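You operate a simulated robot arm through the tools that you are given. There is no shell and no other tool.

Carry out the task below with a simulated two-armed robot. There is one attempt and no reset: what you move stays moved.

TASK
Draw the seized bush off the mandrel and stand it on the yellow pad.
Fine: bridge over, screw down till it frees, screw up, bridge clear; turn the pad to the pointer. Where these are worked on the way, their far stop is far enough and under half their travel is too little: puller bridge.

The check looks at the end state, three seconds after you hand in, the way a careful person would. Anything else that was tipped, shoved, dropped, spilled or broken makes it a failure.

THE ROBOT
Two 7-joint arms with two-finger grippers on one trunk that stands fixed in place. Base frame: the origin is at the foot of the trunk, x ahead of it, y to its left, z up. Units: mm, degrees, N and s.
The left shoulder is at [50, 191, 1192], the right one opposite. With the tool pointing down near the work surface each hand reaches from about 200 to 740 mm from the base axis, measured 20 degrees to its own side. Payload 2.69 kg a hand.
The tool frame of a hand sits at the grasp point between the pads (the TCP): z along the fingers, y along the line on which they close. The tips reach 20 mm beyond it. The gripper opens to 100 mm; its body begins 63 mm behind the TCP.
Orientation is that of the tool frame in the base frame, as [roll, pitch, yaw] about the fixed x, y, z axes, in that order (R = Rz(yaw) Ry(pitch) Rx(roll)). With the fingers straight down and closing along the base's y, the tool's x points along the base's -x, its y along +y and its z along -z.

THE INTERFACE
- The arms move only by the tool arm_command. It takes "left_rows", "right_rows" or both (then of equal length, played together; a hand with none holds still); each is a list of rows, each a list of 7 numbers: the shift along the tool's x, y, z in units of 40 mm (1.0 is 40 mm), then the turn, a rotation vector about the tool's x, y, z in units of 4 degrees (1.0 is 4 degrees), then the finger opening in m, from 0 to 0.1. In form: [[tx, ty, tz, ax, ay, az, claw], ...]. A call has 1 to 20 rows; each row shifts and turns the commanded pose from where the row before left it, along the tool's axes as they then stand. A call with a number of a shift or a turn outside -1 to 1 is refused whole. A row lasts 0.2 s, in which the tool goes at most 50 mm and 8.6 degrees; a call with a longer step from one row to the next is refused whole, and so is a gripper value outside its range. A pose out of reach is approached as far as the arm can. The call stops where the force on the tool passes 50 N (or 10 N more than at its start, if that is more) or the arm is blocked; 0.2 s more then pass. Each finger travels about 153 mm/s and halts on what it meets, pressing with about 39 N; the grip force reading is that of the motor and also rises with nothing between the fingers. The clock runs only during rows and for 0.2 s after the last one: add rows that do not move to give the fingers time. It gives the time, the measured TCP pose, the force on the tool (base axes), the opening and the grip force at its end, in the units of the frame above (readings bear some noise), with the torque about the TCP (base axes, N m) and any sound that the robot's microphone picked up.
- Cameras (640 x 400 px; columns grow to the right, rows downward): "scene" is now at [138.5, -42, 1412.3]; the picture's right is [-0.44, -0.90, 0.00], its down [-0.21, 0.10, -0.97] and it looks along [0.87, -0.42, -0.23] (base axes); focal length 214 px, centre (320, 200). "left" rides on the left gripper at [70, 19, -99] in its tool frame; the picture's right is [-0.26, 0.97, 0.00], its down [-0.75, -0.20, -0.63] and it looks along [-0.61, -0.16, 0.78] (tool axes); focal length 230 px, centre (320, 200). "right" rides on the right gripper at [70, -19, -99] in its tool frame; the picture's right is [0.26, 0.97, 0.00], its down [-0.75, 0.20, -0.63] and it looks along [-0.61, 0.16, 0.78] (tool axes); focal length 230 px, centre (320, 200). There is no depth. A picture from a camera that has moved, and an enlarged one, comes with that camera's place and axes in the base frame and with its lens. The place of the scene camera against the robot may be out by one fixed shift of up to 25 mm in any direction.
- snapshot(camera): a new picture of that camera. No time passes.
- raise_lower(by): slides the trunk up (or, below 0, down) by that many mm; the arms and the scene camera ride with it, the base frame stays. It gives what a move gives, with no picture.
- pan_tilt(pan, tilt): turns the head with the scene camera to pan (to the left, within 80 degrees either way) and tilt (down, from -29 to 69), counted from straight ahead of the robot. It gives what a move gives.
- enlarge(camera, box): a new picture of the part [left, top, right, bottom] of that camera's present view, enlarged. No time passes.
- job_done(): hands the job in; it is judged then, once.

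Places have to be worked out from the pictures, the camera data and where the tool is seen. Open the grippers and draw the arms clear of the work before you hand the job in, unless the task says otherwise.

The tools are called after "Call:" by a JSON object that holds its "method" and its "body". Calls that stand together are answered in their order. arm_command: Moves the arms, as the interface text tells. Its arguments: {"type":"object","properties":{"left_rows":{"type":"array","items":{"type":"array","items":{"type":"number"}}},"right_rows":{"type":"array","items":{"type":"array","items":{"type":"number"}}}},"required":[]} The other tools are called the same way: raise_lower (by) moves the trunk up or down; pan_tilt (pan, tilt) turns the head that bears the scene camera; snapshot (camera) takes a picture; enlarge (camera, box) takes an enlarged picture of a part of a camera's view; job_done () hands the job in.

At the start:

```text
t: 0.0
left_ee_pos: [374.8, -30.6, 1342.4]
left_ee_rot: [180.0, -0.1, -179.9]
left_ft_force: [0.0, -0.9, 0.2]
left_moment: [0.0, -0.03, 0.03]
left_gripper_width: 99.9
left_finger_force: 0.0
right_ee_pos: [271.3, -352.0, 1286.0]
right_ee_rot: [-179.9, -0.1, -180.0]
right_ft_force: [0.3, 0.4, -0.4]
right_moment: [0.04, -0.02, 0.01]
right_gripper_width: 99.8
right_finger_force: 0.0
trunk travel left (down, up): [-250.0, 73.0]
head pan, tilt (commanded): [-25.9, 13.5]
```

scene: 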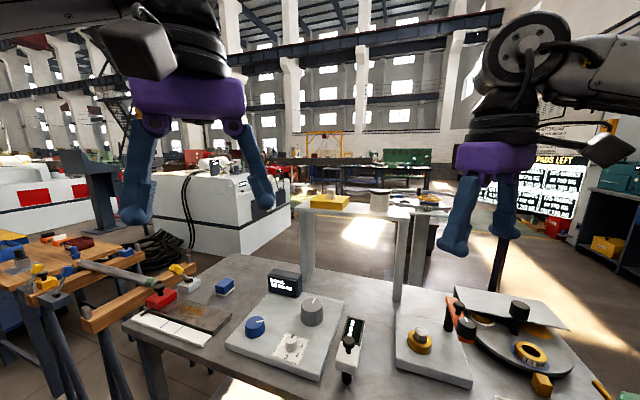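
right: 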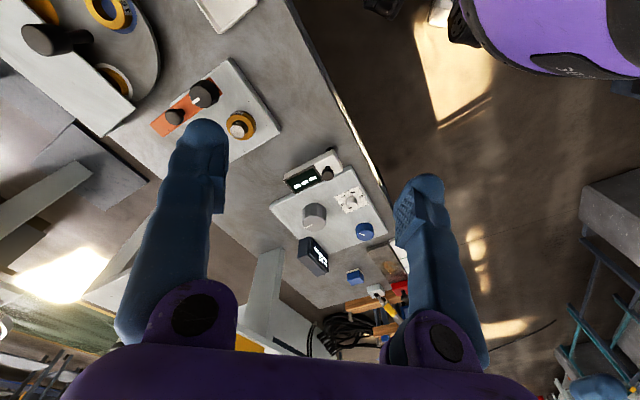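
left: 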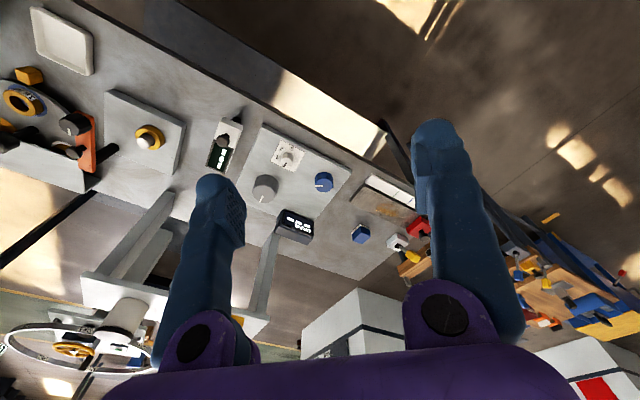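

I start by looking at the work more closely, before moving anything: enlarged scene views of the right-hand part of the bench.

Call:
{"method": "enlarge", "body": {"camera": "scene", "box": [380, 260, 620, 400]}}

Call:
{"method": "enlarge", "body": {"camera": "scene", "box": [120, 240, 380, 400]}}

Call:
{"method": "enlarge", "body": {"camera": "right", "box": [0, 0, 280, 175]}}

Call:
{"method": "enlarge", "body": {"camera": "left", "box": [0, 0, 280, 200]}}

```text
2.67 times, centred on (500, 330) of scene
camera zoom: at [138.5, -42.0, 1412.3], right [-0.44, -0.9, 0.0], down [-0.21, 0.1, -0.97], along [0.87, -0.42, -0.23], focal length 572 px, centre (-160, -147)
```

zoom: 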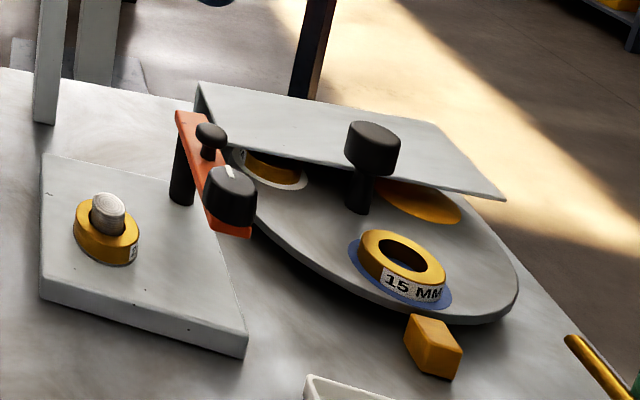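

```text
2.46 times, centred on (250, 320) of scene
camera zoom: at [138.5, -42.0, 1412.3], right [-0.44, -0.9, 0.0], down [-0.21, 0.1, -0.97], along [0.87, -0.42, -0.23], focal length 528 px, centre (492, -95)
```

zoom: 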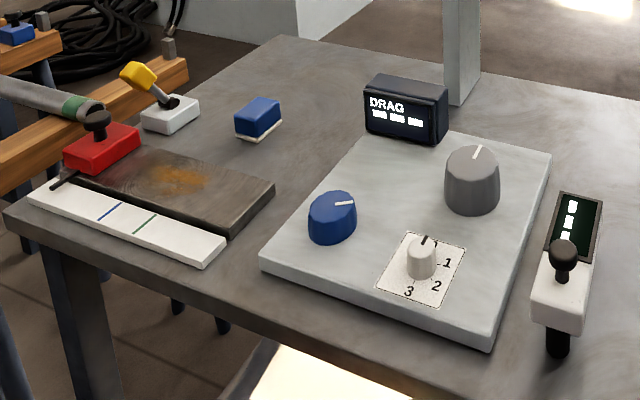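

```text
2.29 times, centred on (140, 88) of right
camera zoom: at [202.8, -371.9, 1385.6], right [-0.26, 0.97, 0.0], down [0.75, 0.2, 0.63], along [0.61, 0.16, -0.78], focal length 526 px, centre (731, 457)
```

zoom: 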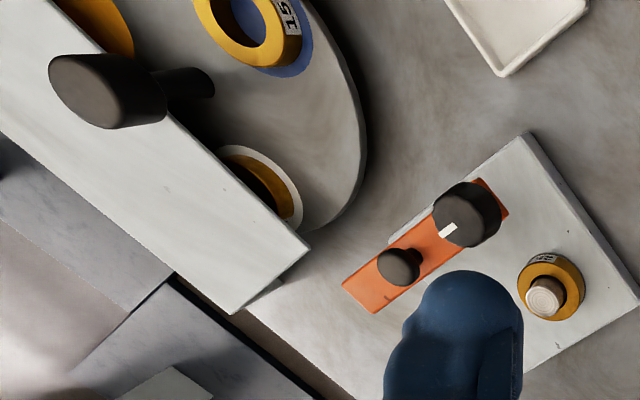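

```text
2.00 times, centred on (140, 100) of left
camera zoom: at [306.3, -12.2, 1442.1], right [0.26, 0.97, 0.0], down [0.75, -0.2, 0.63], along [0.61, -0.16, -0.78], focal length 460 px, centre (680, 400)
```

zoom: 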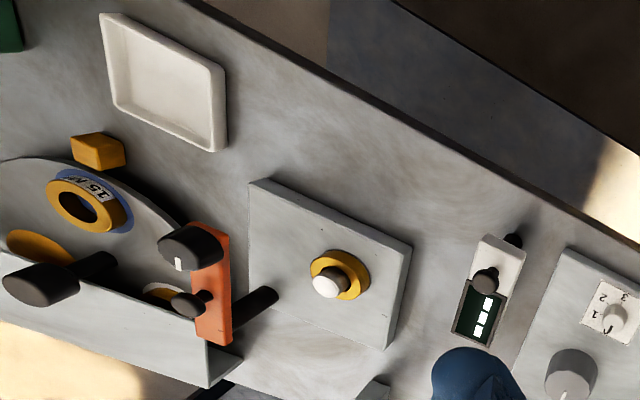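

The bush sits on a mandrel on the grey plate, an orange bridge on a post carries a black screw knob, and the turntable with pads is beyond it under a partial shield. I turn the head to look straight at that part.

Call:
{"method": "pan_tilt", "body": {"pan": -48, "tilt": 38}}

Call:
{"method": "snapshot", "body": {"camera": "scene"}}

Call:
{"method": "enlarge", "body": {"camera": "scene", "box": [160, 100, 480, 300]}}

```text
t: 0.9
left_ee_pos: [375.1, -30.6, 1343.1]
left_ee_rot: [179.9, -0.1, -179.8]
left_ft_force: [0.8, -0.4, -0.7]
left_moment: [0.0, -0.01, -0.01]
left_gripper_width: 100.0
left_finger_force: 0.0
right_ee_pos: [272.0, -353.0, 1285.9]
right_ee_rot: [-180.0, 0.0, 179.9]
right_ft_force: [0.4, -0.8, 0.7]
right_moment: [0.0, 0.01, 0.01]
right_gripper_width: 100.1
right_finger_force: 0.2
trunk travel left (down, up): [-250.0, 73.0]
head pan, tilt (commanded): [-48.0, 38.0]
```

```text
taken
camera scene: at [112.3, -65.2, 1373.3], right [-0.74, -0.67, 0.0], down [-0.41, 0.46, -0.79], along [0.53, -0.59, -0.62], focal length 214 px, centre (320, 200)
```

scene: 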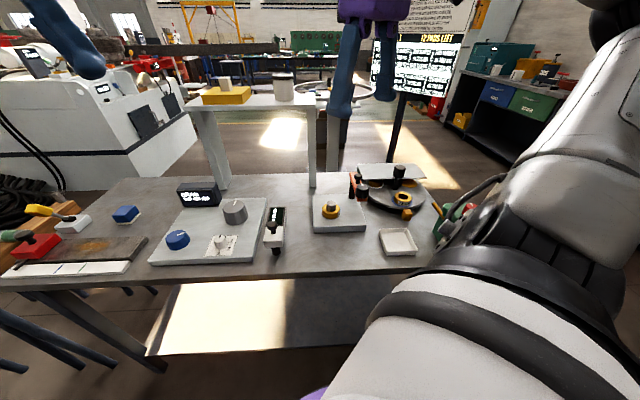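

```text
2.00 times, centred on (320, 200) of scene
camera zoom: at [112.3, -65.2, 1373.3], right [-0.74, -0.67, 0.0], down [-0.41, 0.46, -0.79], along [0.53, -0.59, -0.62], focal length 429 px, centre (320, 200)
```

zoom: 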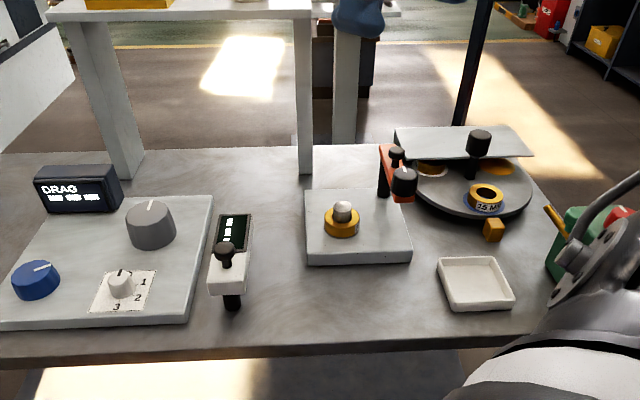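

The sign in the back and the labels may matter; I enlarge the sign, the turntable and the mandrel group from this view.

Call:
{"method": "enlarge", "body": {"camera": "scene", "box": [360, 20, 480, 95]}}

Call:
{"method": "enlarge", "body": {"camera": "scene", "box": [300, 150, 450, 244]}}

```text
5.33 times, centred on (420, 58) of scene
camera zoom: at [112.3, -65.2, 1373.3], right [-0.74, -0.67, 0.0], down [-0.41, 0.46, -0.79], along [0.53, -0.59, -0.62], focal length 1144 px, centre (-213, 960)
```

zoom: 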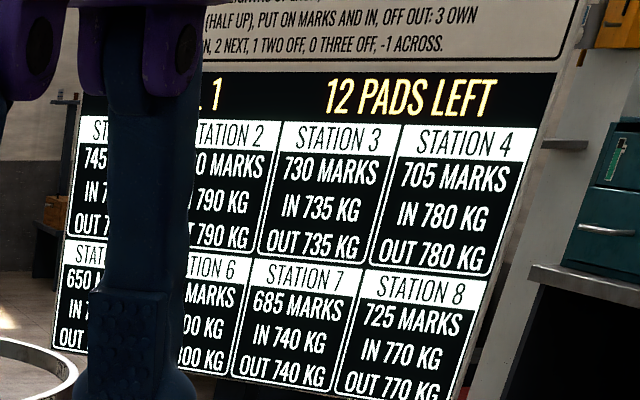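

```text
4.26 times, centred on (375, 197) of scene
camera zoom: at [112.3, -65.2, 1373.3], right [-0.74, -0.67, 0.0], down [-0.41, 0.46, -0.79], along [0.53, -0.59, -0.62], focal length 913 px, centre (86, 213)
```

zoom: 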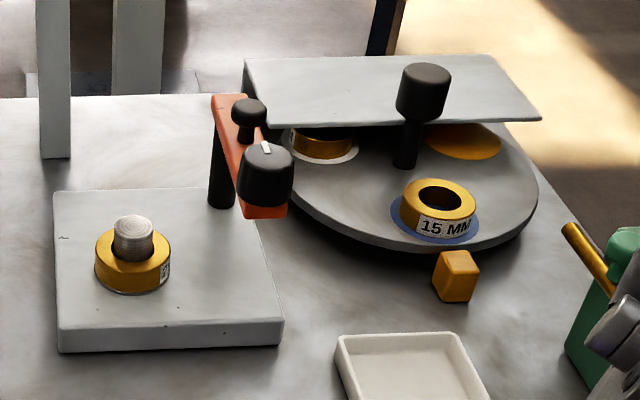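

Triangulating from the two wrist views puts the mandrel top near [429, -488, 923] and the turntable knob near [334, -749, 970]. I bring the right hand over the near side, with its camera turned toward the turntable, high above everything, for a closer look.

Call:
{"method": "arm_command", "body": {"right_rows": [[-0.14, -0.635, 0.43, 0, 0, 0, 0.1], [-0.14, -0.635, 0.43, 0, 0, 0, 0.1], [-0.14, -0.635, 0.43, 0, 0, 0, 0.1], [-0.14, -0.635, 0.43, 0, 0, 0, 0.1], [-0.14, -0.635, 0.43, 0, 0, 0, 0.1], [0, 0, 0, 0, 0, 0.9, 0.1], [0, 0, 0, 0, 0, 0.9, 0.1], [0, 0, 0, 0, 0, 0.9, 0.1], [0, 0, 0, 0, 0, 0.9, 0.1], [0, 0, 0, 0, 0, 0.9, 0.1], [0, 0, 0, 0, 0, 0.9, 0.1], [0, 0, 0, 0, 0, 0.9, 0.1], [0, 0, 0, 0, 0, 0.9, 0.1], [0, 0, 0, 0, 0, 0.9, 0.1], [0, 0, 0, 0, 0, 0.9, 0.1], [0, 0, 0, 0, 0, 0.9, 0.1], [0, 0, 0, 0, 0, 0.9, 0.1], [0, 0, 0, 0, 0, 0.9, 0.1], [0, 0, 0, 0, 0, 0.9, 0.1], [0, 0, 0, 0, 0, 0.9, 0.1]]}}

Call:
{"method": "snapshot", "body": {"camera": "right"}}

```text
t: 5.1
left_ee_pos: [375.0, -28.9, 1343.0]
left_ee_rot: [-180.0, -0.1, -179.9]
left_ft_force: [-0.6, 0.0, -0.3]
left_moment: [0.01, -0.01, -0.02]
left_gripper_width: 100.0
left_finger_force: 0.0
right_ee_pos: [299.9, -479.5, 1200.3]
right_ee_rot: [-180.0, 0.0, 126.1]
right_ft_force: [-0.1, -1.0, -0.5]
right_moment: [-0.01, -0.03, 0.01]
right_gripper_width: 99.8
right_finger_force: 0.2
trunk travel left (down, up): [-250.0, 73.0]
head pan, tilt (commanded): [-48.0, 38.0]
```

```text
taken
camera right: at [244.7, -434.6, 1299.6], right [0.63, 0.78, 0.0], down [0.6, -0.49, 0.63], along [0.49, -0.4, -0.78], focal length 230 px, centre (320, 200)
```

right: 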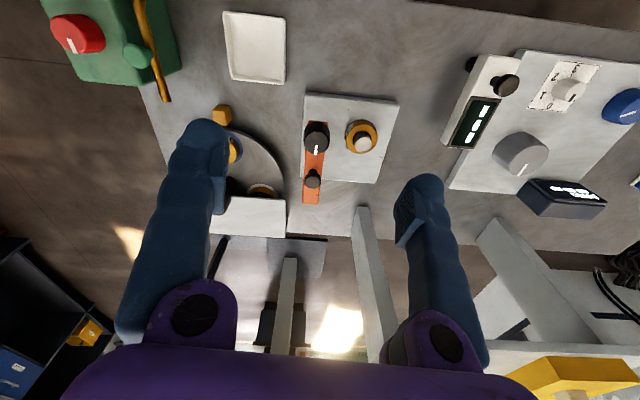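

The view is upside-down (near bench edge at the top). I enlarge on the bridge and turntable, then shift the hand for a clear view between the fingers.

Call:
{"method": "enlarge", "body": {"camera": "right", "box": [180, 70, 420, 220]}}

Call:
{"method": "enlarge", "body": {"camera": "left", "box": [0, 40, 200, 165]}}

```text
2.67 times, centred on (300, 145) of right
camera zoom: at [244.7, -434.6, 1299.6], right [0.63, 0.78, 0.0], down [0.6, -0.49, 0.63], along [0.49, -0.4, -0.78], focal length 614 px, centre (373, 347)
```

zoom: 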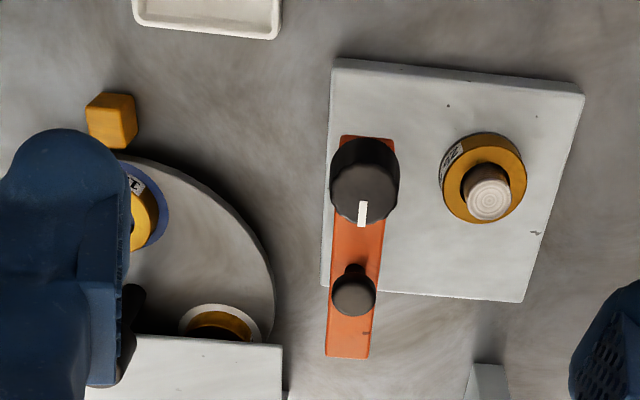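

```text
3.20 times, centred on (100, 102) of left
camera zoom: at [306.3, -12.1, 1442.1], right [0.26, 0.97, 0.0], down [0.75, -0.2, 0.63], along [0.61, -0.16, -0.78], focal length 736 px, centre (1024, 512)
```

zoom: 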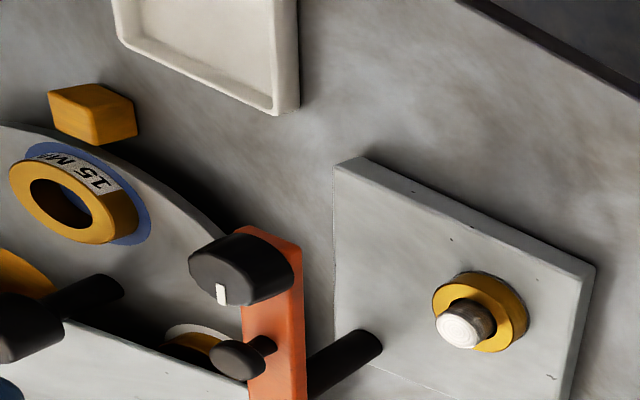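

The bridge bar pivots on a post near [432, -616] with the screw knob top near [342, -520, 1008] and a mushroom handle near [391, -568, 1006]; the plate top is about z 873. Next I turn the right hand further and shift it to look at the turntable.

Call:
{"method": "arm_command", "body": {"right_rows": [[0, 0, 0, 0, 0, 0.9, 0.1], [0, 0, 0, 0, 0, 0.9, 0.1], [0, 0, 0, 0, 0, 0.9, 0.1], [0, 0, 0, 0, 0, 0.9, 0.1], [0, 0, 0, 0, 0, 0.9, 0.1], [0, 0, 0, 0, 0, 0.9, 0.1], [0, 0, 0, 0, 0, 0.9, 0.1], [0, 0, 0, 0, 0, 0.9, 0.1], [0, 0, 0, 0, 0, 0.9, 0.1], [0, 0, 0, 0, 0, 0.9, 0.1], [-0.5, 0, 0, 0, 0, 0, 0.1], [-0.5, 0, 0, 0, 0, 0, 0.1], [-0.5, 0, 0, 0, 0, 0, 0.1], [-0.5, 0, 0, 0, 0, 0, 0.1]]}}

Call:
{"method": "snapshot", "body": {"camera": "right"}}

Call:
{"method": "enlarge", "body": {"camera": "right", "box": [200, 60, 440, 210]}}

```text
t: 8.1
left_ee_pos: [375.7, -29.6, 1343.4]
left_ee_rot: [180.0, 0.0, -179.9]
left_ft_force: [0.6, 0.1, -0.8]
left_moment: [0.01, 0.01, 0.0]
left_gripper_width: 99.9
left_finger_force: 0.0
right_ee_pos: [299.7, -559.7, 1200.2]
right_ee_rot: [180.0, 0.0, 90.1]
right_ft_force: [-0.3, 1.0, -0.1]
right_moment: [-0.01, -0.01, -0.01]
right_gripper_width: 100.1
right_finger_force: 0.1
trunk travel left (down, up): [-250.0, 73.0]
head pan, tilt (commanded): [-48.0, 38.0]
```

```text
taken
camera right: at [282.0, -491.1, 1298.9], right [0.97, 0.26, 0.0], down [0.2, -0.75, 0.63], along [0.16, -0.61, -0.78], focal length 230 px, centre (320, 200)
```

right: 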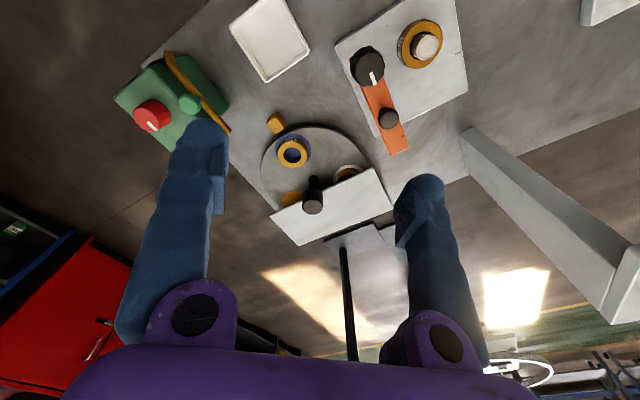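

```text
2.67 times, centred on (320, 135) of right
camera zoom: at [282.0, -491.1, 1298.9], right [0.97, 0.26, 0.0], down [0.2, -0.75, 0.63], along [0.16, -0.61, -0.78], focal length 614 px, centre (320, 373)
```

zoom: 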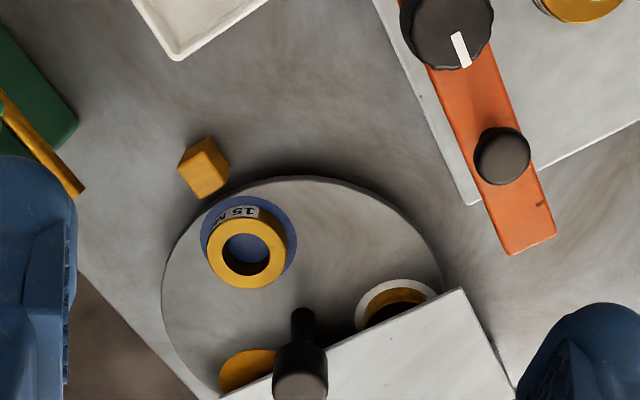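

Turntable: shaft at about [340, -768], knob top z≈963; blue pad with the 15 MM bush is at the pointer (azimuth 135°), the white pad at about 15°, and the empty yellow pad at about 255°, so the table must turn 120° clockwise seen from above. First the bridge: I move the right hand above the mushroom handle with the fingers closing across the bar.

Call:
{"method": "arm_command", "body": {"right_rows": [[-0.064, 0.583, 0.75, 0, 0, 0, 0.1], [-0.064, 0.583, 0.75, 0, 0, 0, 0.1], [-0.064, 0.583, 0.75, 0, 0, 0, 0.1], [-0.064, 0.583, 0.75, 0, 0, 0, 0.1], [0, 0, 0, 0, 0, -0.9375, 0.1], [0, 0, 0, 0, 0, -0.9375, 0.1], [0, 0, 0, 0, 0, -0.9375, 0.1], [0, 0, 0, 0, 0, -0.9375, 0.1], [0, 0, 0, 0, 0, -0.9375, 0.1], [0, 0, 0, 0, 0, -0.9375, 0.1], [0, 0, 0, 0, 0, -0.9375, 0.08], [0, 0, 0, 0, 0, -0.9375, 0.07], [0, 0, 0, 0, 0, -0.9375, 0.07], [0, 0, 0, 0, 0, -0.9375, 0.07], [0, 0, 0, 0, 0, -0.9375, 0.07], [0, 0, 0, 0, 0, -0.9375, 0.07]]}}

Call:
{"method": "snapshot", "body": {"camera": "right"}}

Call:
{"method": "snapshot", "body": {"camera": "scene"}}

```text
t: 11.5
left_ee_pos: [374.6, -30.0, 1342.5]
left_ee_rot: [-179.9, 0.0, -179.8]
left_ft_force: [0.1, -0.8, 0.6]
left_moment: [0.03, 0.0, 0.0]
left_gripper_width: 99.8
left_finger_force: 0.0
right_ee_pos: [392.6, -569.1, 1080.7]
right_ee_rot: [180.0, 0.0, 135.1]
right_ft_force: [-0.7, 0.0, -0.4]
right_moment: [-0.01, 0.02, -0.02]
right_gripper_width: 70.2
right_finger_force: 0.2
trunk travel left (down, up): [-250.0, 73.0]
head pan, tilt (commanded): [-48.0, 38.0]
```

```text
taken
camera right: at [331.1, -534.4, 1179.8], right [0.5, 0.87, 0.0], down [0.67, -0.39, 0.63], along [0.55, -0.31, -0.78], focal length 230 px, centre (320, 200)
```

right: 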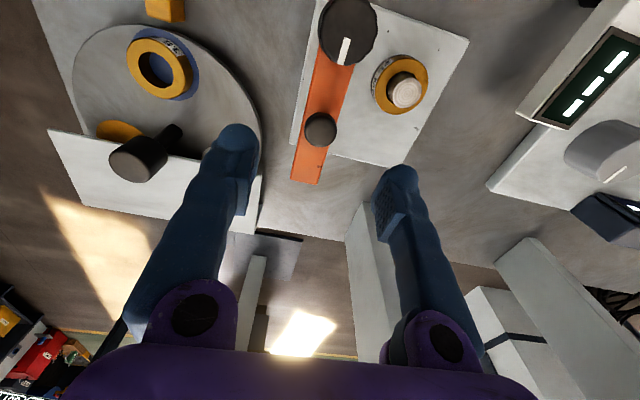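

```text
taken
camera scene: at [112.3, -65.3, 1373.2], right [-0.74, -0.67, 0.0], down [-0.41, 0.46, -0.79], along [0.53, -0.59, -0.62], focal length 214 px, centre (320, 200)
```

scene: 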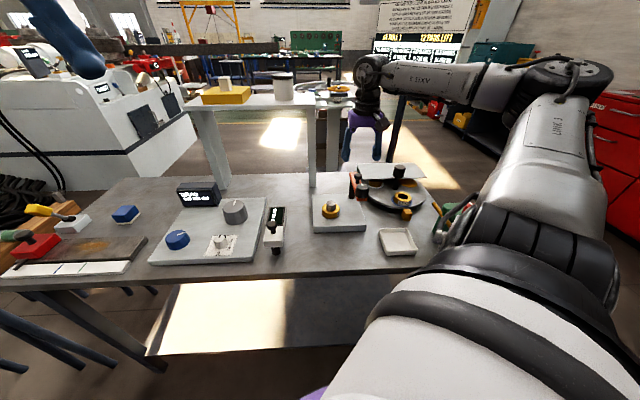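

The mushroom lies straight under the grasp point (its image at (321,129) matches the predicted (320,132)). I descend to about z 1001, so that the tips stay just above the bar, and look before closing.

Call:
{"method": "arm_command", "body": {"right_rows": [[0, 0, 0.5, 0, 0, 0, 0.07], [0, 0, 0.5, 0, 0, 0, 0.07], [0, 0, 0.5, 0, 0, 0, 0.07], [0, 0, 0.5, 0, 0, 0, 0.07]]}}

Call:
{"method": "snapshot", "body": {"camera": "right"}}

Call:
{"method": "enlarge", "body": {"camera": "scene", "box": [300, 130, 450, 224]}}

```text
t: 12.5
left_ee_pos: [376.2, -30.9, 1342.0]
left_ee_rot: [179.9, 0.0, -179.9]
left_ft_force: [-0.1, 0.0, 0.2]
left_moment: [0.03, -0.01, 0.03]
left_gripper_width: 100.1
left_finger_force: 0.0
right_ee_pos: [393.7, -570.1, 1000.0]
right_ee_rot: [180.0, 0.0, 135.0]
right_ft_force: [-0.2, 0.0, -0.2]
right_moment: [0.02, 0.05, -0.01]
right_gripper_width: 70.0
right_finger_force: 0.1
trunk travel left (down, up): [-250.0, 73.0]
head pan, tilt (commanded): [-48.0, 38.0]
```

```text
taken
camera right: at [331.8, -534.9, 1099.9], right [0.5, 0.87, 0.0], down [0.67, -0.39, 0.63], along [0.54, -0.31, -0.78], focal length 230 px, centre (320, 200)
```

right: 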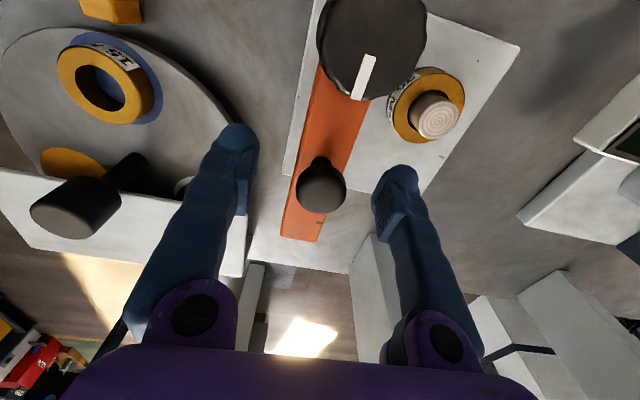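

```text
4.26 times, centred on (375, 177) of scene
camera zoom: at [112.5, -65.5, 1373.2], right [-0.74, -0.67, 0.0], down [-0.41, 0.46, -0.79], along [0.53, -0.59, -0.62], focal length 913 px, centre (86, 298)
```

zoom: 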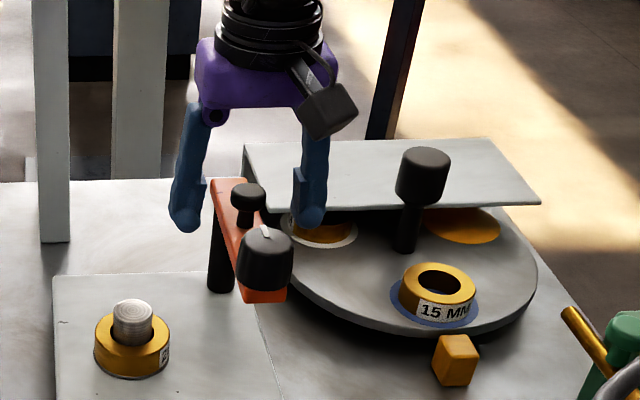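

The mushroom head sits at the grasp point, level with it. I lift 4 mm for clearance from the bar and close the fingers on the head.

Call:
{"method": "arm_command", "body": {"right_rows": [[0, 0, -0.1, 0, 0, 0, 0.07], [0, 0, 0, 0, 0, 0, 0.04], [0, 0, 0, 0, 0, 0, 0.02], [0, 0, 0, 0, 0, 0, 0.015], [0, 0, 0, 0, 0, 0, 0.015]]}}

Call:
{"method": "snapshot", "body": {"camera": "right"}}

```text
t: 13.7
left_ee_pos: [376.2, -30.9, 1343.0]
left_ee_rot: [179.9, 0.0, -179.9]
left_ft_force: [0.3, -1.0, 0.3]
left_moment: [-0.03, 0.01, 0.0]
left_gripper_width: 100.0
left_finger_force: 0.0
right_ee_pos: [392.7, -571.0, 1004.0]
right_ee_rot: [-180.0, 0.0, 135.0]
right_ft_force: [0.9, 3.5, -2.3]
right_moment: [-0.06, -0.12, 0.05]
right_gripper_width: 20.0
right_finger_force: 44.9
trunk travel left (down, up): [-250.0, 73.0]
head pan, tilt (commanded): [-48.0, 38.0]
```

```text
taken
camera right: at [331.8, -534.7, 1103.9], right [0.5, 0.87, 0.0], down [0.67, -0.39, 0.63], along [0.55, -0.31, -0.78], focal length 230 px, centre (320, 200)
```

right: 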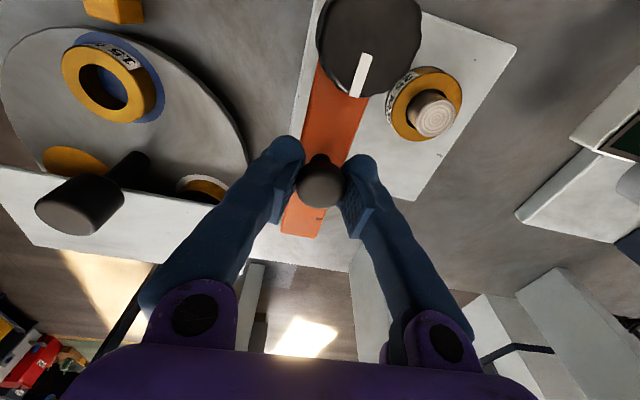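

The handle is gripped (20 mm, 45 N). I now swing the bridge clockwise about its post (about [430, -614], radius 57 mm for the handle) in small arc steps, checking the force after 12°.

Call:
{"method": "arm_command", "body": {"right_rows": [[-0.0104, 0.0989, 0, 0, 0, 1, 0.015], [-0.0104, 0.0989, 0, 0, 0, 1, 0.015], [-0.0104, 0.0989, 0, 0, 0, 1, 0.015]]}}

Call:
{"method": "snapshot", "body": {"camera": "right"}}

```text
t: 14.5
left_ee_pos: [374.7, -30.8, 1342.8]
left_ee_rot: [180.0, -0.1, -179.9]
left_ft_force: [-0.9, 0.5, -0.3]
left_moment: [-0.01, 0.04, 0.02]
left_gripper_width: 100.1
left_finger_force: 0.0
right_ee_pos: [402.1, -563.2, 1004.3]
right_ee_rot: [-180.0, 0.0, 122.9]
right_ft_force: [-4.0, 2.1, 1.4]
right_moment: [0.52, 0.5, -0.03]
right_gripper_width: 19.7
right_finger_force: 44.2
trunk travel left (down, up): [-250.0, 73.0]
head pan, tilt (commanded): [-48.0, 38.0]
```

```text
taken
camera right: at [349.6, -515.2, 1103.8], right [0.67, 0.74, 0.0], down [0.58, -0.52, 0.63], along [0.47, -0.42, -0.78], focal length 230 px, centre (320, 200)
```

right: 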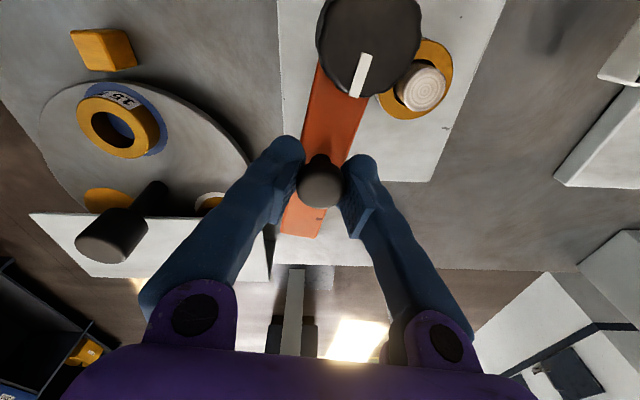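

The bridge follows with only a few newtons. I continue the arc another 20°.

Call:
{"method": "arm_command", "body": {"right_rows": [[-0.0104, 0.0989, 0, 0, 0, 1, 0.015], [-0.0104, 0.0989, 0, 0, 0, 1, 0.015], [-0.0104, 0.0989, 0, 0, 0, 1, 0.015], [-0.0104, 0.0989, 0, 0, 0, 1, 0.015], [-0.0104, 0.0989, 0, 0, 0, 1, 0.015]]}}

Call:
{"method": "snapshot", "body": {"camera": "right"}}

```text
t: 15.7
left_ee_pos: [375.4, -28.0, 1343.1]
left_ee_rot: [-179.9, 0.1, -179.9]
left_ft_force: [0.3, 0.3, 1.1]
left_moment: [-0.02, -0.05, 0.03]
left_gripper_width: 99.9
left_finger_force: 0.1
right_ee_pos: [421.4, -554.5, 1003.5]
right_ee_rot: [180.0, -0.2, 102.9]
right_ft_force: [-11.5, 9.2, -5.2]
right_moment: [0.27, 0.11, -0.4]
right_gripper_width: 19.6
right_finger_force: 45.2
trunk travel left (down, up): [-250.0, 73.0]
head pan, tilt (commanded): [-48.0, 38.0]
```

```text
taken
camera right: at [388.1, -492.6, 1103.7], right [0.88, 0.47, 0.0], down [0.36, -0.69, 0.63], along [0.29, -0.56, -0.78], focal length 230 px, centre (320, 200)
```

right: 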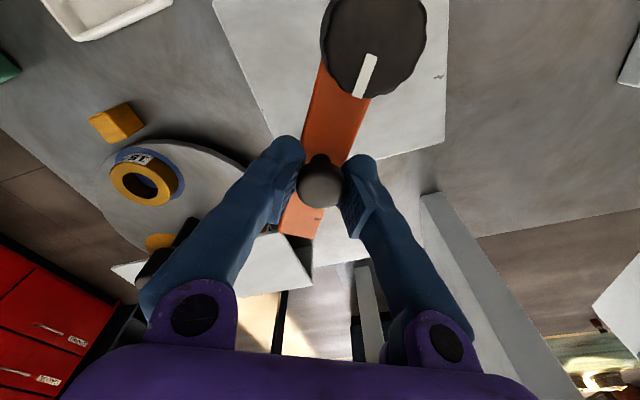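

Estimated screw position is now about [409, -491], so roughly 9° short of the mandrel axis at [429, -489]. I continue with a slight outward correction to relieve the radial force.

Call:
{"method": "arm_command", "body": {"right_rows": [[0.02, 0.1, 0, 0, 0, 1, 0.015], [0.01, 0.1, 0, 0, 0, 1, 0.015]]}}

Call:
{"method": "snapshot", "body": {"camera": "right"}}

Call:
{"method": "enlarge", "body": {"camera": "scene", "box": [290, 130, 440, 224]}}

```text
t: 16.3
left_ee_pos: [375.0, -30.7, 1343.1]
left_ee_rot: [180.0, 0.1, -179.9]
left_ft_force: [0.2, -0.3, -0.4]
left_moment: [-0.01, -0.02, 0.0]
left_gripper_width: 99.8
left_finger_force: 0.0
right_ee_pos: [429.9, -554.3, 1003.2]
right_ee_rot: [-180.0, 0.0, 94.8]
right_ft_force: [-9.8, 5.9, -7.4]
right_moment: [0.04, 0.09, -0.44]
right_gripper_width: 19.5
right_finger_force: 44.9
trunk travel left (down, up): [-250.0, 73.0]
head pan, tilt (commanded): [-48.0, 38.0]
```

```text
taken
camera right: at [405.7, -487.4, 1103.5], right [0.94, 0.34, 0.0], down [0.26, -0.73, 0.63], along [0.21, -0.59, -0.78], focal length 230 px, centre (320, 200)
```

right: 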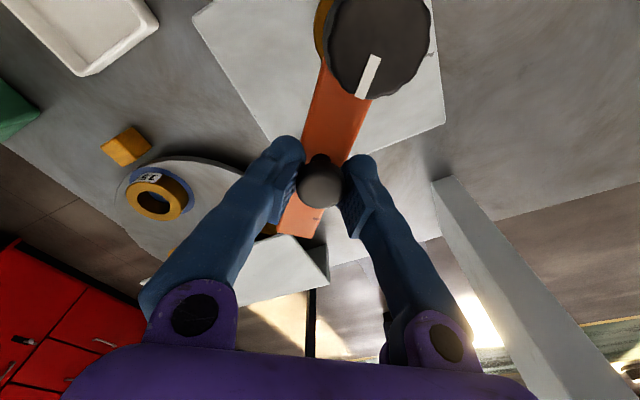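

```text
4.26 times, centred on (365, 177) of scene
camera zoom: at [111.7, -65.5, 1373.2], right [-0.74, -0.67, 0.0], down [-0.41, 0.46, -0.79], along [0.53, -0.59, -0.62], focal length 913 px, centre (128, 298)
```

zoom: 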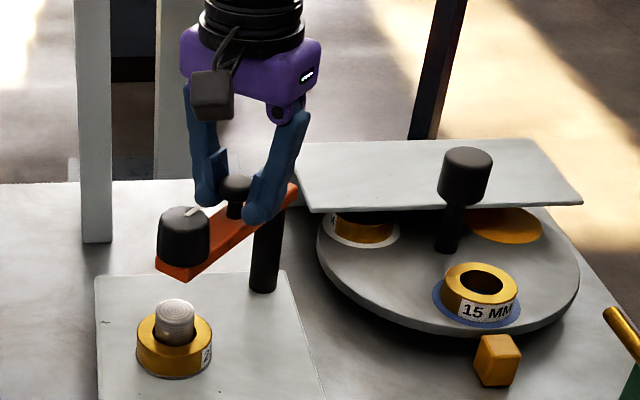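

The screw is now nearly over the mandrel (about 2–3° short in the scene view). I go on in one-degree-and-a-half steps until the stop is felt.

Call:
{"method": "arm_command", "body": {"right_rows": [[0.005, 0.05, 0, 0, 0, 0.5, 0.015], [0.005, 0.05, 0, 0, 0, 0.5, 0.015], [0.005, 0.05, 0, 0, 0, 0.5, 0.015]]}}

Call:
{"method": "enlarge", "body": {"camera": "scene", "box": [290, 130, 440, 224]}}

Call:
{"method": "snapshot", "body": {"camera": "right"}}

```text
t: 17.1
left_ee_pos: [372.6, -31.4, 1343.8]
left_ee_rot: [180.0, 0.2, -179.8]
left_ft_force: [-0.4, 1.3, -0.3]
left_moment: [0.0, -0.01, -0.01]
left_gripper_width: 100.0
left_finger_force: 0.1
right_ee_pos: [432.9, -554.9, 1003.1]
right_ee_rot: [-179.6, -0.1, 88.9]
right_ft_force: [-28.7, -5.4, -4.4]
right_moment: [-0.01, 0.06, 0.36]
right_gripper_width: 19.8
right_finger_force: 44.1
trunk travel left (down, up): [-250.0, 73.0]
head pan, tilt (commanded): [-48.0, 38.0]
```

```text
4.26 times, centred on (365, 177) of scene
camera zoom: at [109.2, -66.4, 1373.4], right [-0.74, -0.67, 0.0], down [-0.41, 0.46, -0.79], along [0.53, -0.58, -0.61], focal length 913 px, centre (128, 298)
```

zoom: 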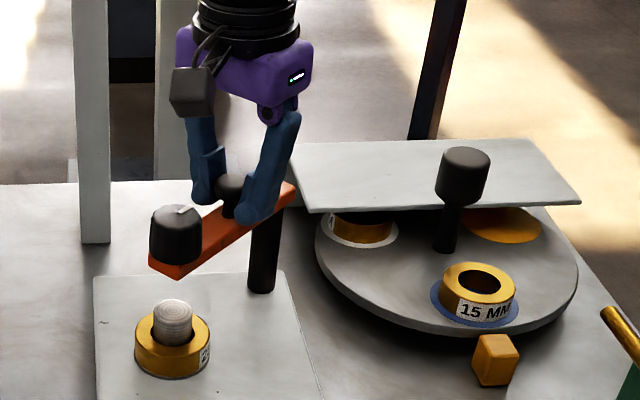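

```text
taken
camera right: at [415.7, -485.5, 1103.3], right [0.97, 0.24, -0.01], down [0.19, -0.75, 0.63], along [0.15, -0.61, -0.78], focal length 230 px, centre (320, 200)
```

right: 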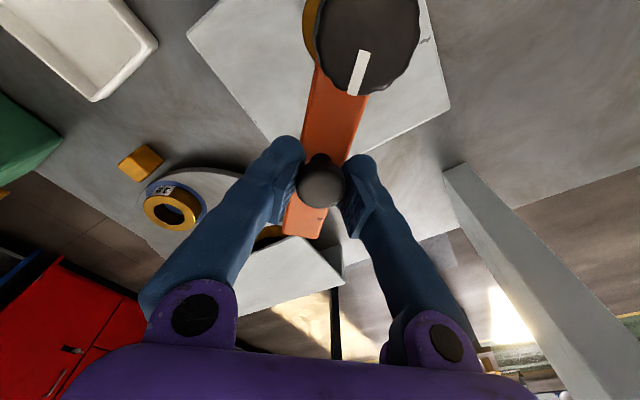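

At the far stop: the force rose to 29 N with little further motion, and knob and mandrel line up in the scene view. I ease back the load slightly, open the fingers and rise clear of the handle.

Call:
{"method": "arm_command", "body": {"right_rows": [[0, -0.06, 0, 0, 0, 0, 0.015], [0, 0, 0, 0, 0, 0, 0.04], [0, 0, 0, 0, 0, 0, 0.06], [0, 0, 0, 0, 0, 0, 0.06], [0, 0, -0.5, 0, 0, 0, 0.06], [0, 0, -0.75, 0, 0, 0, 0.06], [0, 0, -0.75, 0, 0, 0, 0.08]]}}

Call:
{"method": "snapshot", "body": {"camera": "right"}}

Call:
{"method": "enlarge", "body": {"camera": "scene", "box": [290, 130, 440, 224]}}

```text
t: 18.7
left_ee_pos: [374.6, -29.5, 1343.4]
left_ee_rot: [-180.0, 0.0, -179.9]
left_ft_force: [0.5, -1.2, -0.1]
left_moment: [0.01, -0.01, -0.03]
left_gripper_width: 100.2
left_finger_force: 0.1
right_ee_pos: [432.9, -550.8, 1084.9]
right_ee_rot: [-180.0, 0.1, 89.0]
right_ft_force: [-0.2, -0.7, 0.5]
right_moment: [0.02, -0.01, 0.01]
right_gripper_width: 80.1
right_finger_force: 0.1
trunk travel left (down, up): [-250.0, 73.0]
head pan, tilt (commanded): [-48.0, 38.0]
```

```text
taken
camera right: at [415.6, -482.6, 1184.6], right [0.97, 0.24, 0.0], down [0.19, -0.75, 0.63], along [0.15, -0.61, -0.78], focal length 230 px, centre (320, 200)
```

right: 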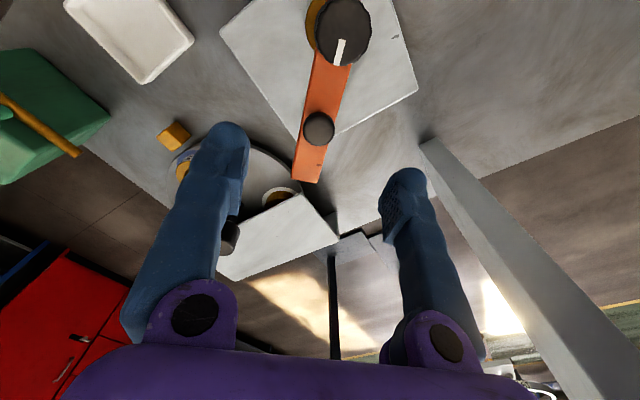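

```text
4.26 times, centred on (365, 177) of scene
camera zoom: at [112.0, -64.9, 1373.3], right [-0.74, -0.67, 0.0], down [-0.41, 0.46, -0.79], along [0.53, -0.59, -0.62], focal length 913 px, centre (128, 298)
```

zoom: 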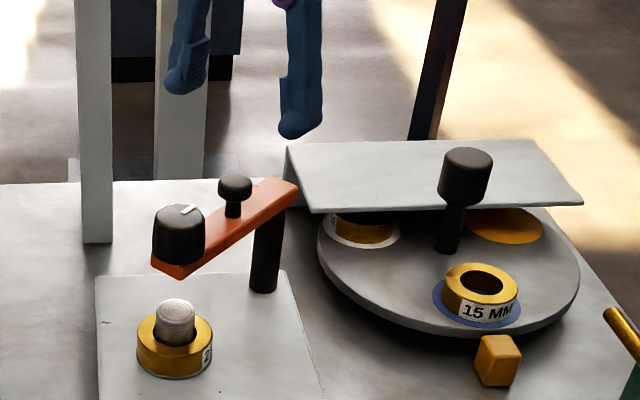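

The bridge stays over the mandrel and the screw knob is now at about [431, -488], top z≈1008, diameter ≈35 mm. I move above it with yaw 130° so that a clockwise stroke is available, keeping the fingers away from the mushroom.

Call:
{"method": "arm_command", "body": {"right_rows": [[0.785, -0.0375, 0, 0, 0, 0, 0.08], [0.785, -0.0375, 0, 0, 0, 0, 0.07], [0, 0, 0, 0, 0, -1, 0.07], [0, 0, 0, 0, 0, -1, 0.07], [0, 0, 0, 0, 0, -1, 0.07], [0, 0, 0, 0, 0, -1, 0.07], [0, 0, 0, 0, 0, -1, 0.07], [0, 0, 0, 0, 0, -1, 0.07], [0, 0, 0, 0, 0, -1, 0.07], [0, 0, 0, 0, 0, -1, 0.07], [0, 0, 0, 0, 0, -1, 0.07], [0, 0, 0, 0, 0, -1, 0.07], [0, 0, 0, 0, 0, -0.25, 0.07]]}}

Call:
{"method": "snapshot", "body": {"camera": "right"}}

Call:
{"method": "enlarge", "body": {"camera": "scene", "box": [290, 130, 440, 224]}}

```text
t: 21.5
left_ee_pos: [376.1, -29.3, 1342.1]
left_ee_rot: [-179.9, 0.0, -179.9]
left_ft_force: [-0.5, -0.1, -0.1]
left_moment: [0.01, 0.01, 0.01]
left_gripper_width: 99.7
left_finger_force: 0.1
right_ee_pos: [432.2, -490.2, 1083.1]
right_ee_rot: [-180.0, 0.0, 130.0]
right_ft_force: [-0.1, 0.5, -0.4]
right_moment: [0.02, 0.01, -0.03]
right_gripper_width: 70.0
right_finger_force: 0.1
trunk travel left (down, up): [-250.0, 73.0]
head pan, tilt (commanded): [-48.0, 38.0]
```

```text
taken
camera right: at [372.8, -449.3, 1183.4], right [0.57, 0.82, 0.0], down [0.64, -0.45, 0.63], along [0.52, -0.36, -0.78], focal length 230 px, centre (320, 200)
```

right: 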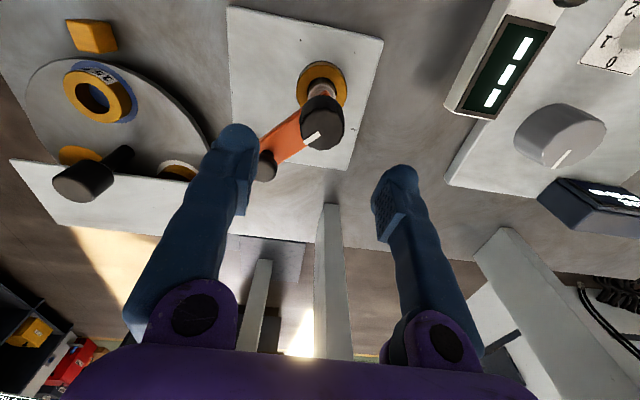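

```text
4.26 times, centred on (365, 177) of scene
camera zoom: at [112.3, -65.3, 1373.2], right [-0.74, -0.67, 0.0], down [-0.41, 0.46, -0.79], along [0.53, -0.59, -0.62], focal length 913 px, centre (128, 298)
```

zoom: 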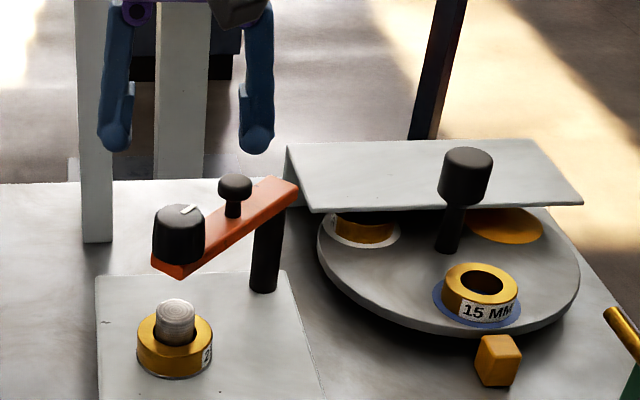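

I enlarge the knob in the right camera to check the centring before descending.

Call:
{"method": "enlarge", "body": {"camera": "right", "box": [240, 60, 400, 200]}}

```text
2.86 times, centred on (320, 130) of right
camera zoom: at [372.8, -449.3, 1183.4], right [0.57, 0.82, 0.0], down [0.64, -0.45, 0.63], along [0.52, -0.36, -0.78], focal length 657 px, centre (320, 400)
```

zoom: 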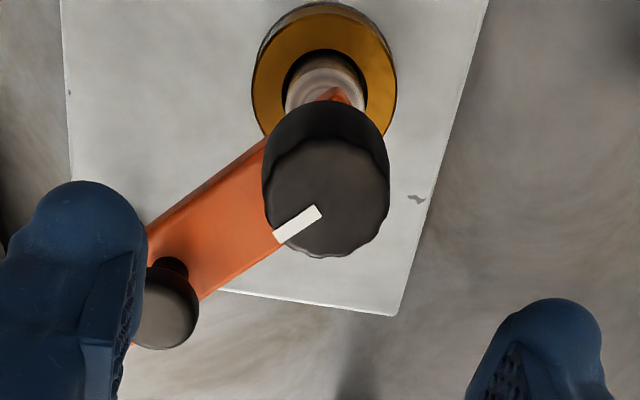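

The knob centre lies about 2.5 mm toward tool +x and 1–2 mm toward +y of the grasp axis. I correct that, descend 80 mm to the knob and look again before closing.

Call:
{"method": "arm_command", "body": {"right_rows": [[0.0625, 0.035, 0, 0, 0, 0, 0.065], [0, 0, 0.5, 0, 0, 0, 0.065], [0, 0, 0.5, 0, 0, 0, 0.065], [0, 0, 0.5, 0, 0, 0, 0.065], [0, 0, 0.45, 0, 0, 0, 0.065]]}}

Call:
{"method": "snapshot", "body": {"camera": "right"}}

Call:
{"method": "enlarge", "body": {"camera": "scene", "box": [290, 130, 440, 224]}}

```text
t: 22.7
left_ee_pos: [376.1, -30.2, 1342.1]
left_ee_rot: [-179.9, -0.1, -179.9]
left_ft_force: [0.4, 0.3, 0.8]
left_moment: [0.03, 0.05, 0.0]
left_gripper_width: 99.9
left_finger_force: 0.0
right_ee_pos: [431.1, -485.8, 1005.7]
right_ee_rot: [-180.0, 0.0, 130.0]
right_ft_force: [0.0, 0.6, -0.2]
right_moment: [0.0, 0.02, 0.01]
right_gripper_width: 65.2
right_finger_force: 0.0
trunk travel left (down, up): [-250.0, 73.0]
head pan, tilt (commanded): [-48.0, 38.0]
```

```text
taken
camera right: at [372.4, -445.0, 1104.9], right [0.57, 0.82, 0.0], down [0.64, -0.45, 0.63], along [0.52, -0.36, -0.78], focal length 230 px, centre (320, 200)
```

right: 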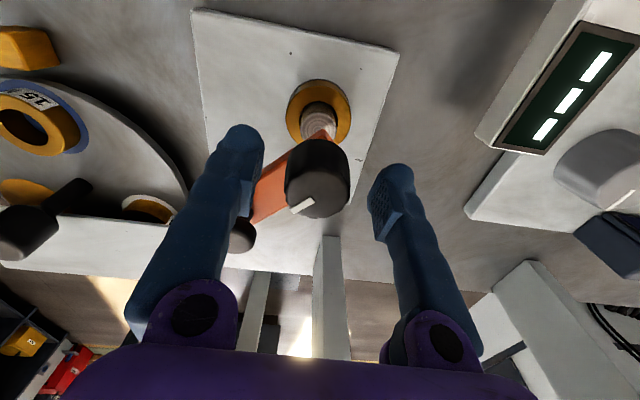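

```text
4.26 times, centred on (365, 177) of scene
camera zoom: at [112.5, -65.4, 1373.2], right [-0.74, -0.67, 0.0], down [-0.41, 0.46, -0.79], along [0.53, -0.59, -0.62], focal length 913 px, centre (128, 298)
```

zoom: 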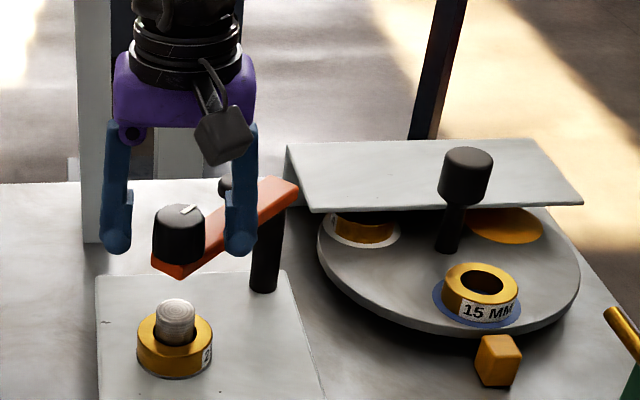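

The knob is centred between the fingers. I lower 3 mm more, close on the knob and give a first 16° clockwise to feel it.

Call:
{"method": "arm_command", "body": {"right_rows": [[0, 0, 0.07, 0, 0, 0, 0.065], [0, 0, 0, 0, 0, 0, 0.03], [0, 0, 0, 0, 0, 0, 0.025], [0, 0, 0, 0, 0, 0, 0.025], [0, 0, 0, 0, 0, 1, 0.025], [0, 0, 0, 0, 0, 1, 0.025], [0, 0, 0, 0, 0, 1, 0.025], [0, 0, 0, 0, 0, 1, 0.025]]}}

Call:
{"method": "snapshot", "body": {"camera": "right"}}

Call:
{"method": "enlarge", "body": {"camera": "scene", "box": [290, 130, 440, 224]}}

```text
t: 24.5
left_ee_pos: [377.0, -30.3, 1343.1]
left_ee_rot: [180.0, 0.0, -179.9]
left_ft_force: [-0.4, -0.1, 0.0]
left_moment: [-0.02, 0.0, -0.03]
left_gripper_width: 100.1
left_finger_force: 0.0
right_ee_pos: [430.5, -486.6, 1002.0]
right_ee_rot: [-179.9, -0.1, 114.0]
right_ft_force: [0.7, 6.2, -8.3]
right_moment: [-0.36, -0.24, 0.01]
right_gripper_width: 35.1
right_finger_force: 45.0
trunk travel left (down, up): [-250.0, 73.0]
head pan, tilt (commanded): [-48.0, 38.0]
```

```text
taken
camera right: at [386.2, -430.9, 1102.1], right [0.78, 0.63, 0.0], down [0.49, -0.61, 0.63], along [0.4, -0.49, -0.78], focal length 230 px, centre (320, 200)
```

right: 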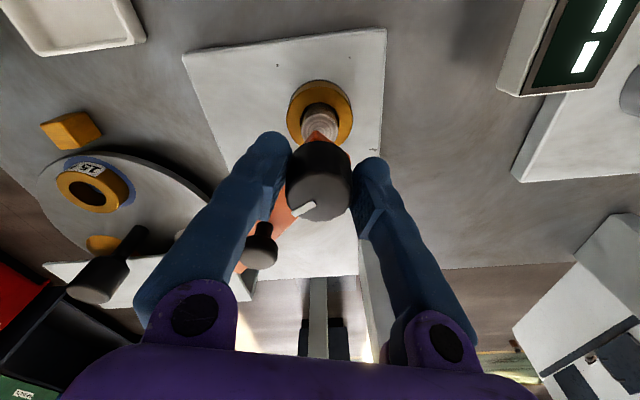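

```text
4.26 times, centred on (365, 177) of scene
camera zoom: at [113.0, -65.2, 1373.1], right [-0.74, -0.67, 0.0], down [-0.41, 0.46, -0.79], along [0.53, -0.59, -0.62], focal length 913 px, centre (128, 298)
```

zoom: 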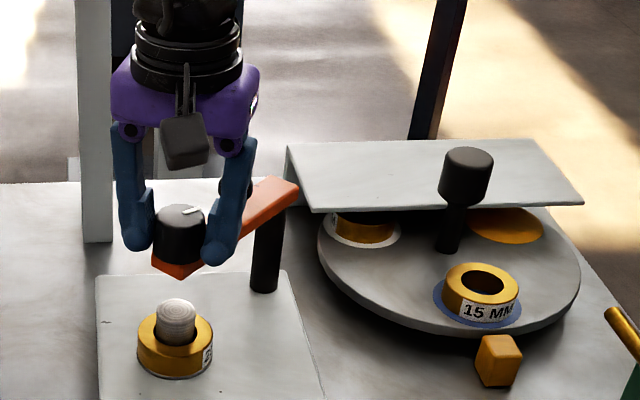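

The knob turns with the fingers at almost no torque, with a slight downward pull (−8 N), so clockwise looks like "down". I continue 32° and watch force and height.

Call:
{"method": "arm_command", "body": {"right_rows": [[0, 0, 0, 0, 0, 1, 0.025], [0, 0, 0, 0, 0, 1, 0.025], [0, 0, 0, 0, 0, 1, 0.025], [0, 0, 0, 0, 0, 1, 0.025], [0, 0, 0, 0, 0, 1, 0.025], [0, 0, 0, 0, 0, 1, 0.025], [0, 0, 0, 0, 0, 1, 0.025], [0, 0, 0, 0, 0, 1, 0.025]]}}

Call:
{"method": "enlarge", "body": {"camera": "scene", "box": [290, 130, 440, 224]}}

```text
t: 26.3
left_ee_pos: [376.5, -29.5, 1341.6]
left_ee_rot: [-179.9, -0.1, -180.0]
left_ft_force: [-0.3, 0.5, 0.6]
left_moment: [0.01, -0.04, -0.02]
left_gripper_width: 100.0
left_finger_force: 0.0
right_ee_pos: [430.8, -485.9, 1002.4]
right_ee_rot: [-179.9, 0.0, 81.9]
right_ft_force: [1.3, 14.1, -17.1]
right_moment: [0.73, -0.14, -0.04]
right_gripper_width: 34.8
right_finger_force: 44.7
trunk travel left (down, up): [-250.0, 73.0]
head pan, tilt (commanded): [-48.0, 38.0]
```

```text
4.26 times, centred on (365, 177) of scene
camera zoom: at [113.6, -65.1, 1373.0], right [-0.74, -0.67, 0.0], down [-0.41, 0.46, -0.79], along [0.53, -0.59, -0.62], focal length 913 px, centre (128, 298)
```

zoom: 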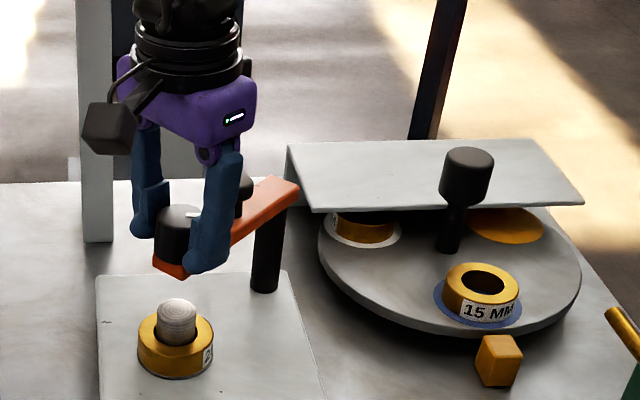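

The downward pull grew to −17 N over 48°, so the knob descends as it turns and the fingers should follow. I give a small shift (1.6 mm down, 1 mm toward +y) to see how the force responds.

Call:
{"method": "arm_command", "body": {"right_rows": [[0.025, 0, 0.04, 0, 0, 0, 0.025]]}}

```text
t: 26.7
left_ee_pos: [375.8, -30.1, 1343.4]
left_ee_rot: [-180.0, 0.0, -179.9]
left_ft_force: [0.0, 0.0, -0.4]
left_moment: [-0.03, 0.02, 0.01]
left_gripper_width: 100.1
left_finger_force: 0.0
right_ee_pos: [430.7, -486.1, 1002.7]
right_ee_rot: [179.9, 0.0, 82.0]
right_ft_force: [-1.5, 5.2, -5.6]
right_moment: [0.88, 0.06, -0.06]
right_gripper_width: 35.3
right_finger_force: 45.2
trunk travel left (down, up): [-250.0, 73.0]
head pan, tilt (commanded): [-48.0, 38.0]
```

The force dropped by about 11 N for 1.6 mm, so the knob has gone down roughly 2 mm. I continue clockwise 48°, following it down a little each row.

Call:
{"method": "arm_command", "body": {"right_rows": [[0.004, 0, 0.006, 0, 0, 1, 0.025], [0.004, 0, 0.006, 0, 0, 1, 0.025], [0, 0, 0.006, 0, 0, 1, 0.025], [0, 0, 0.006, 0, 0, 1, 0.025], [0, 0, 0.006, 0, 0, 1, 0.025], [0, 0, 0.006, 0, 0, 1, 0.025], [0, 0, 0.006, 0, 0, 1, 0.025], [0, 0, 0.006, 0, 0, 1, 0.025], [0, 0, 0.006, 0, 0, 1, 0.025], [0, 0, 0.006, 0, 0, 1, 0.025], [0, 0, 0.006, 0, 0, 1, 0.025], [0, 0, 0.006, 0, 0, 1, 0.025]]}}

Call:
{"method": "snapshot", "body": {"camera": "right"}}

Call:
{"method": "enlarge", "body": {"camera": "scene", "box": [290, 130, 440, 224]}}

```text
t: 29.3
left_ee_pos: [372.8, -28.6, 1344.4]
left_ee_rot: [-180.0, 0.1, -180.0]
left_ft_force: [-0.3, 0.2, 0.1]
left_moment: [0.04, -0.02, 0.0]
left_gripper_width: 100.2
left_finger_force: 0.0
right_ee_pos: [431.9, -486.9, 1001.2]
right_ee_rot: [179.6, -0.1, 33.8]
right_ft_force: [1.8, -21.2, 38.7]
right_moment: [-0.7, 0.3, 0.01]
right_gripper_width: 35.3
right_finger_force: 45.4
trunk travel left (down, up): [-250.0, 73.0]
head pan, tilt (commanded): [-48.0, 38.0]
```

```text
taken
camera right: at [478.4, -432.6, 1102.0], right [0.75, -0.66, 0.01], down [-0.52, -0.58, 0.63], along [-0.41, -0.48, -0.78], focal length 230 px, centre (320, 200)
```

right: 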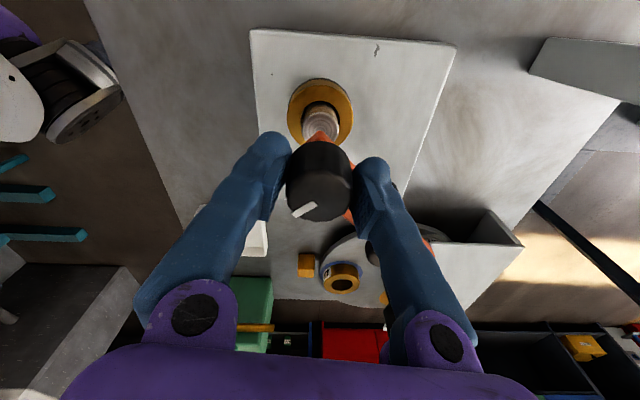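

```text
4.26 times, centred on (365, 177) of scene
camera zoom: at [109.6, -64.4, 1373.7], right [-0.74, -0.67, 0.0], down [-0.41, 0.46, -0.79], along [0.53, -0.59, -0.61], focal length 913 px, centre (128, 298)
```

zoom: 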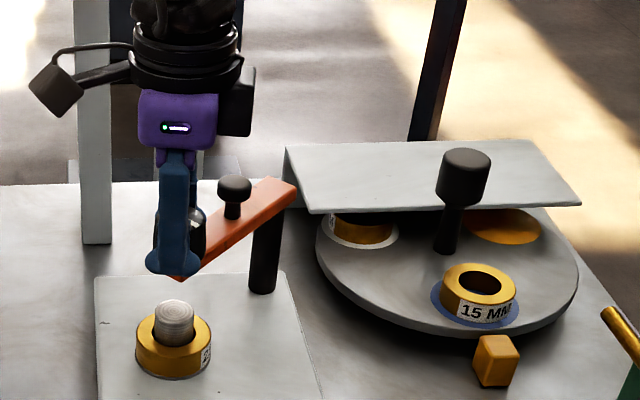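

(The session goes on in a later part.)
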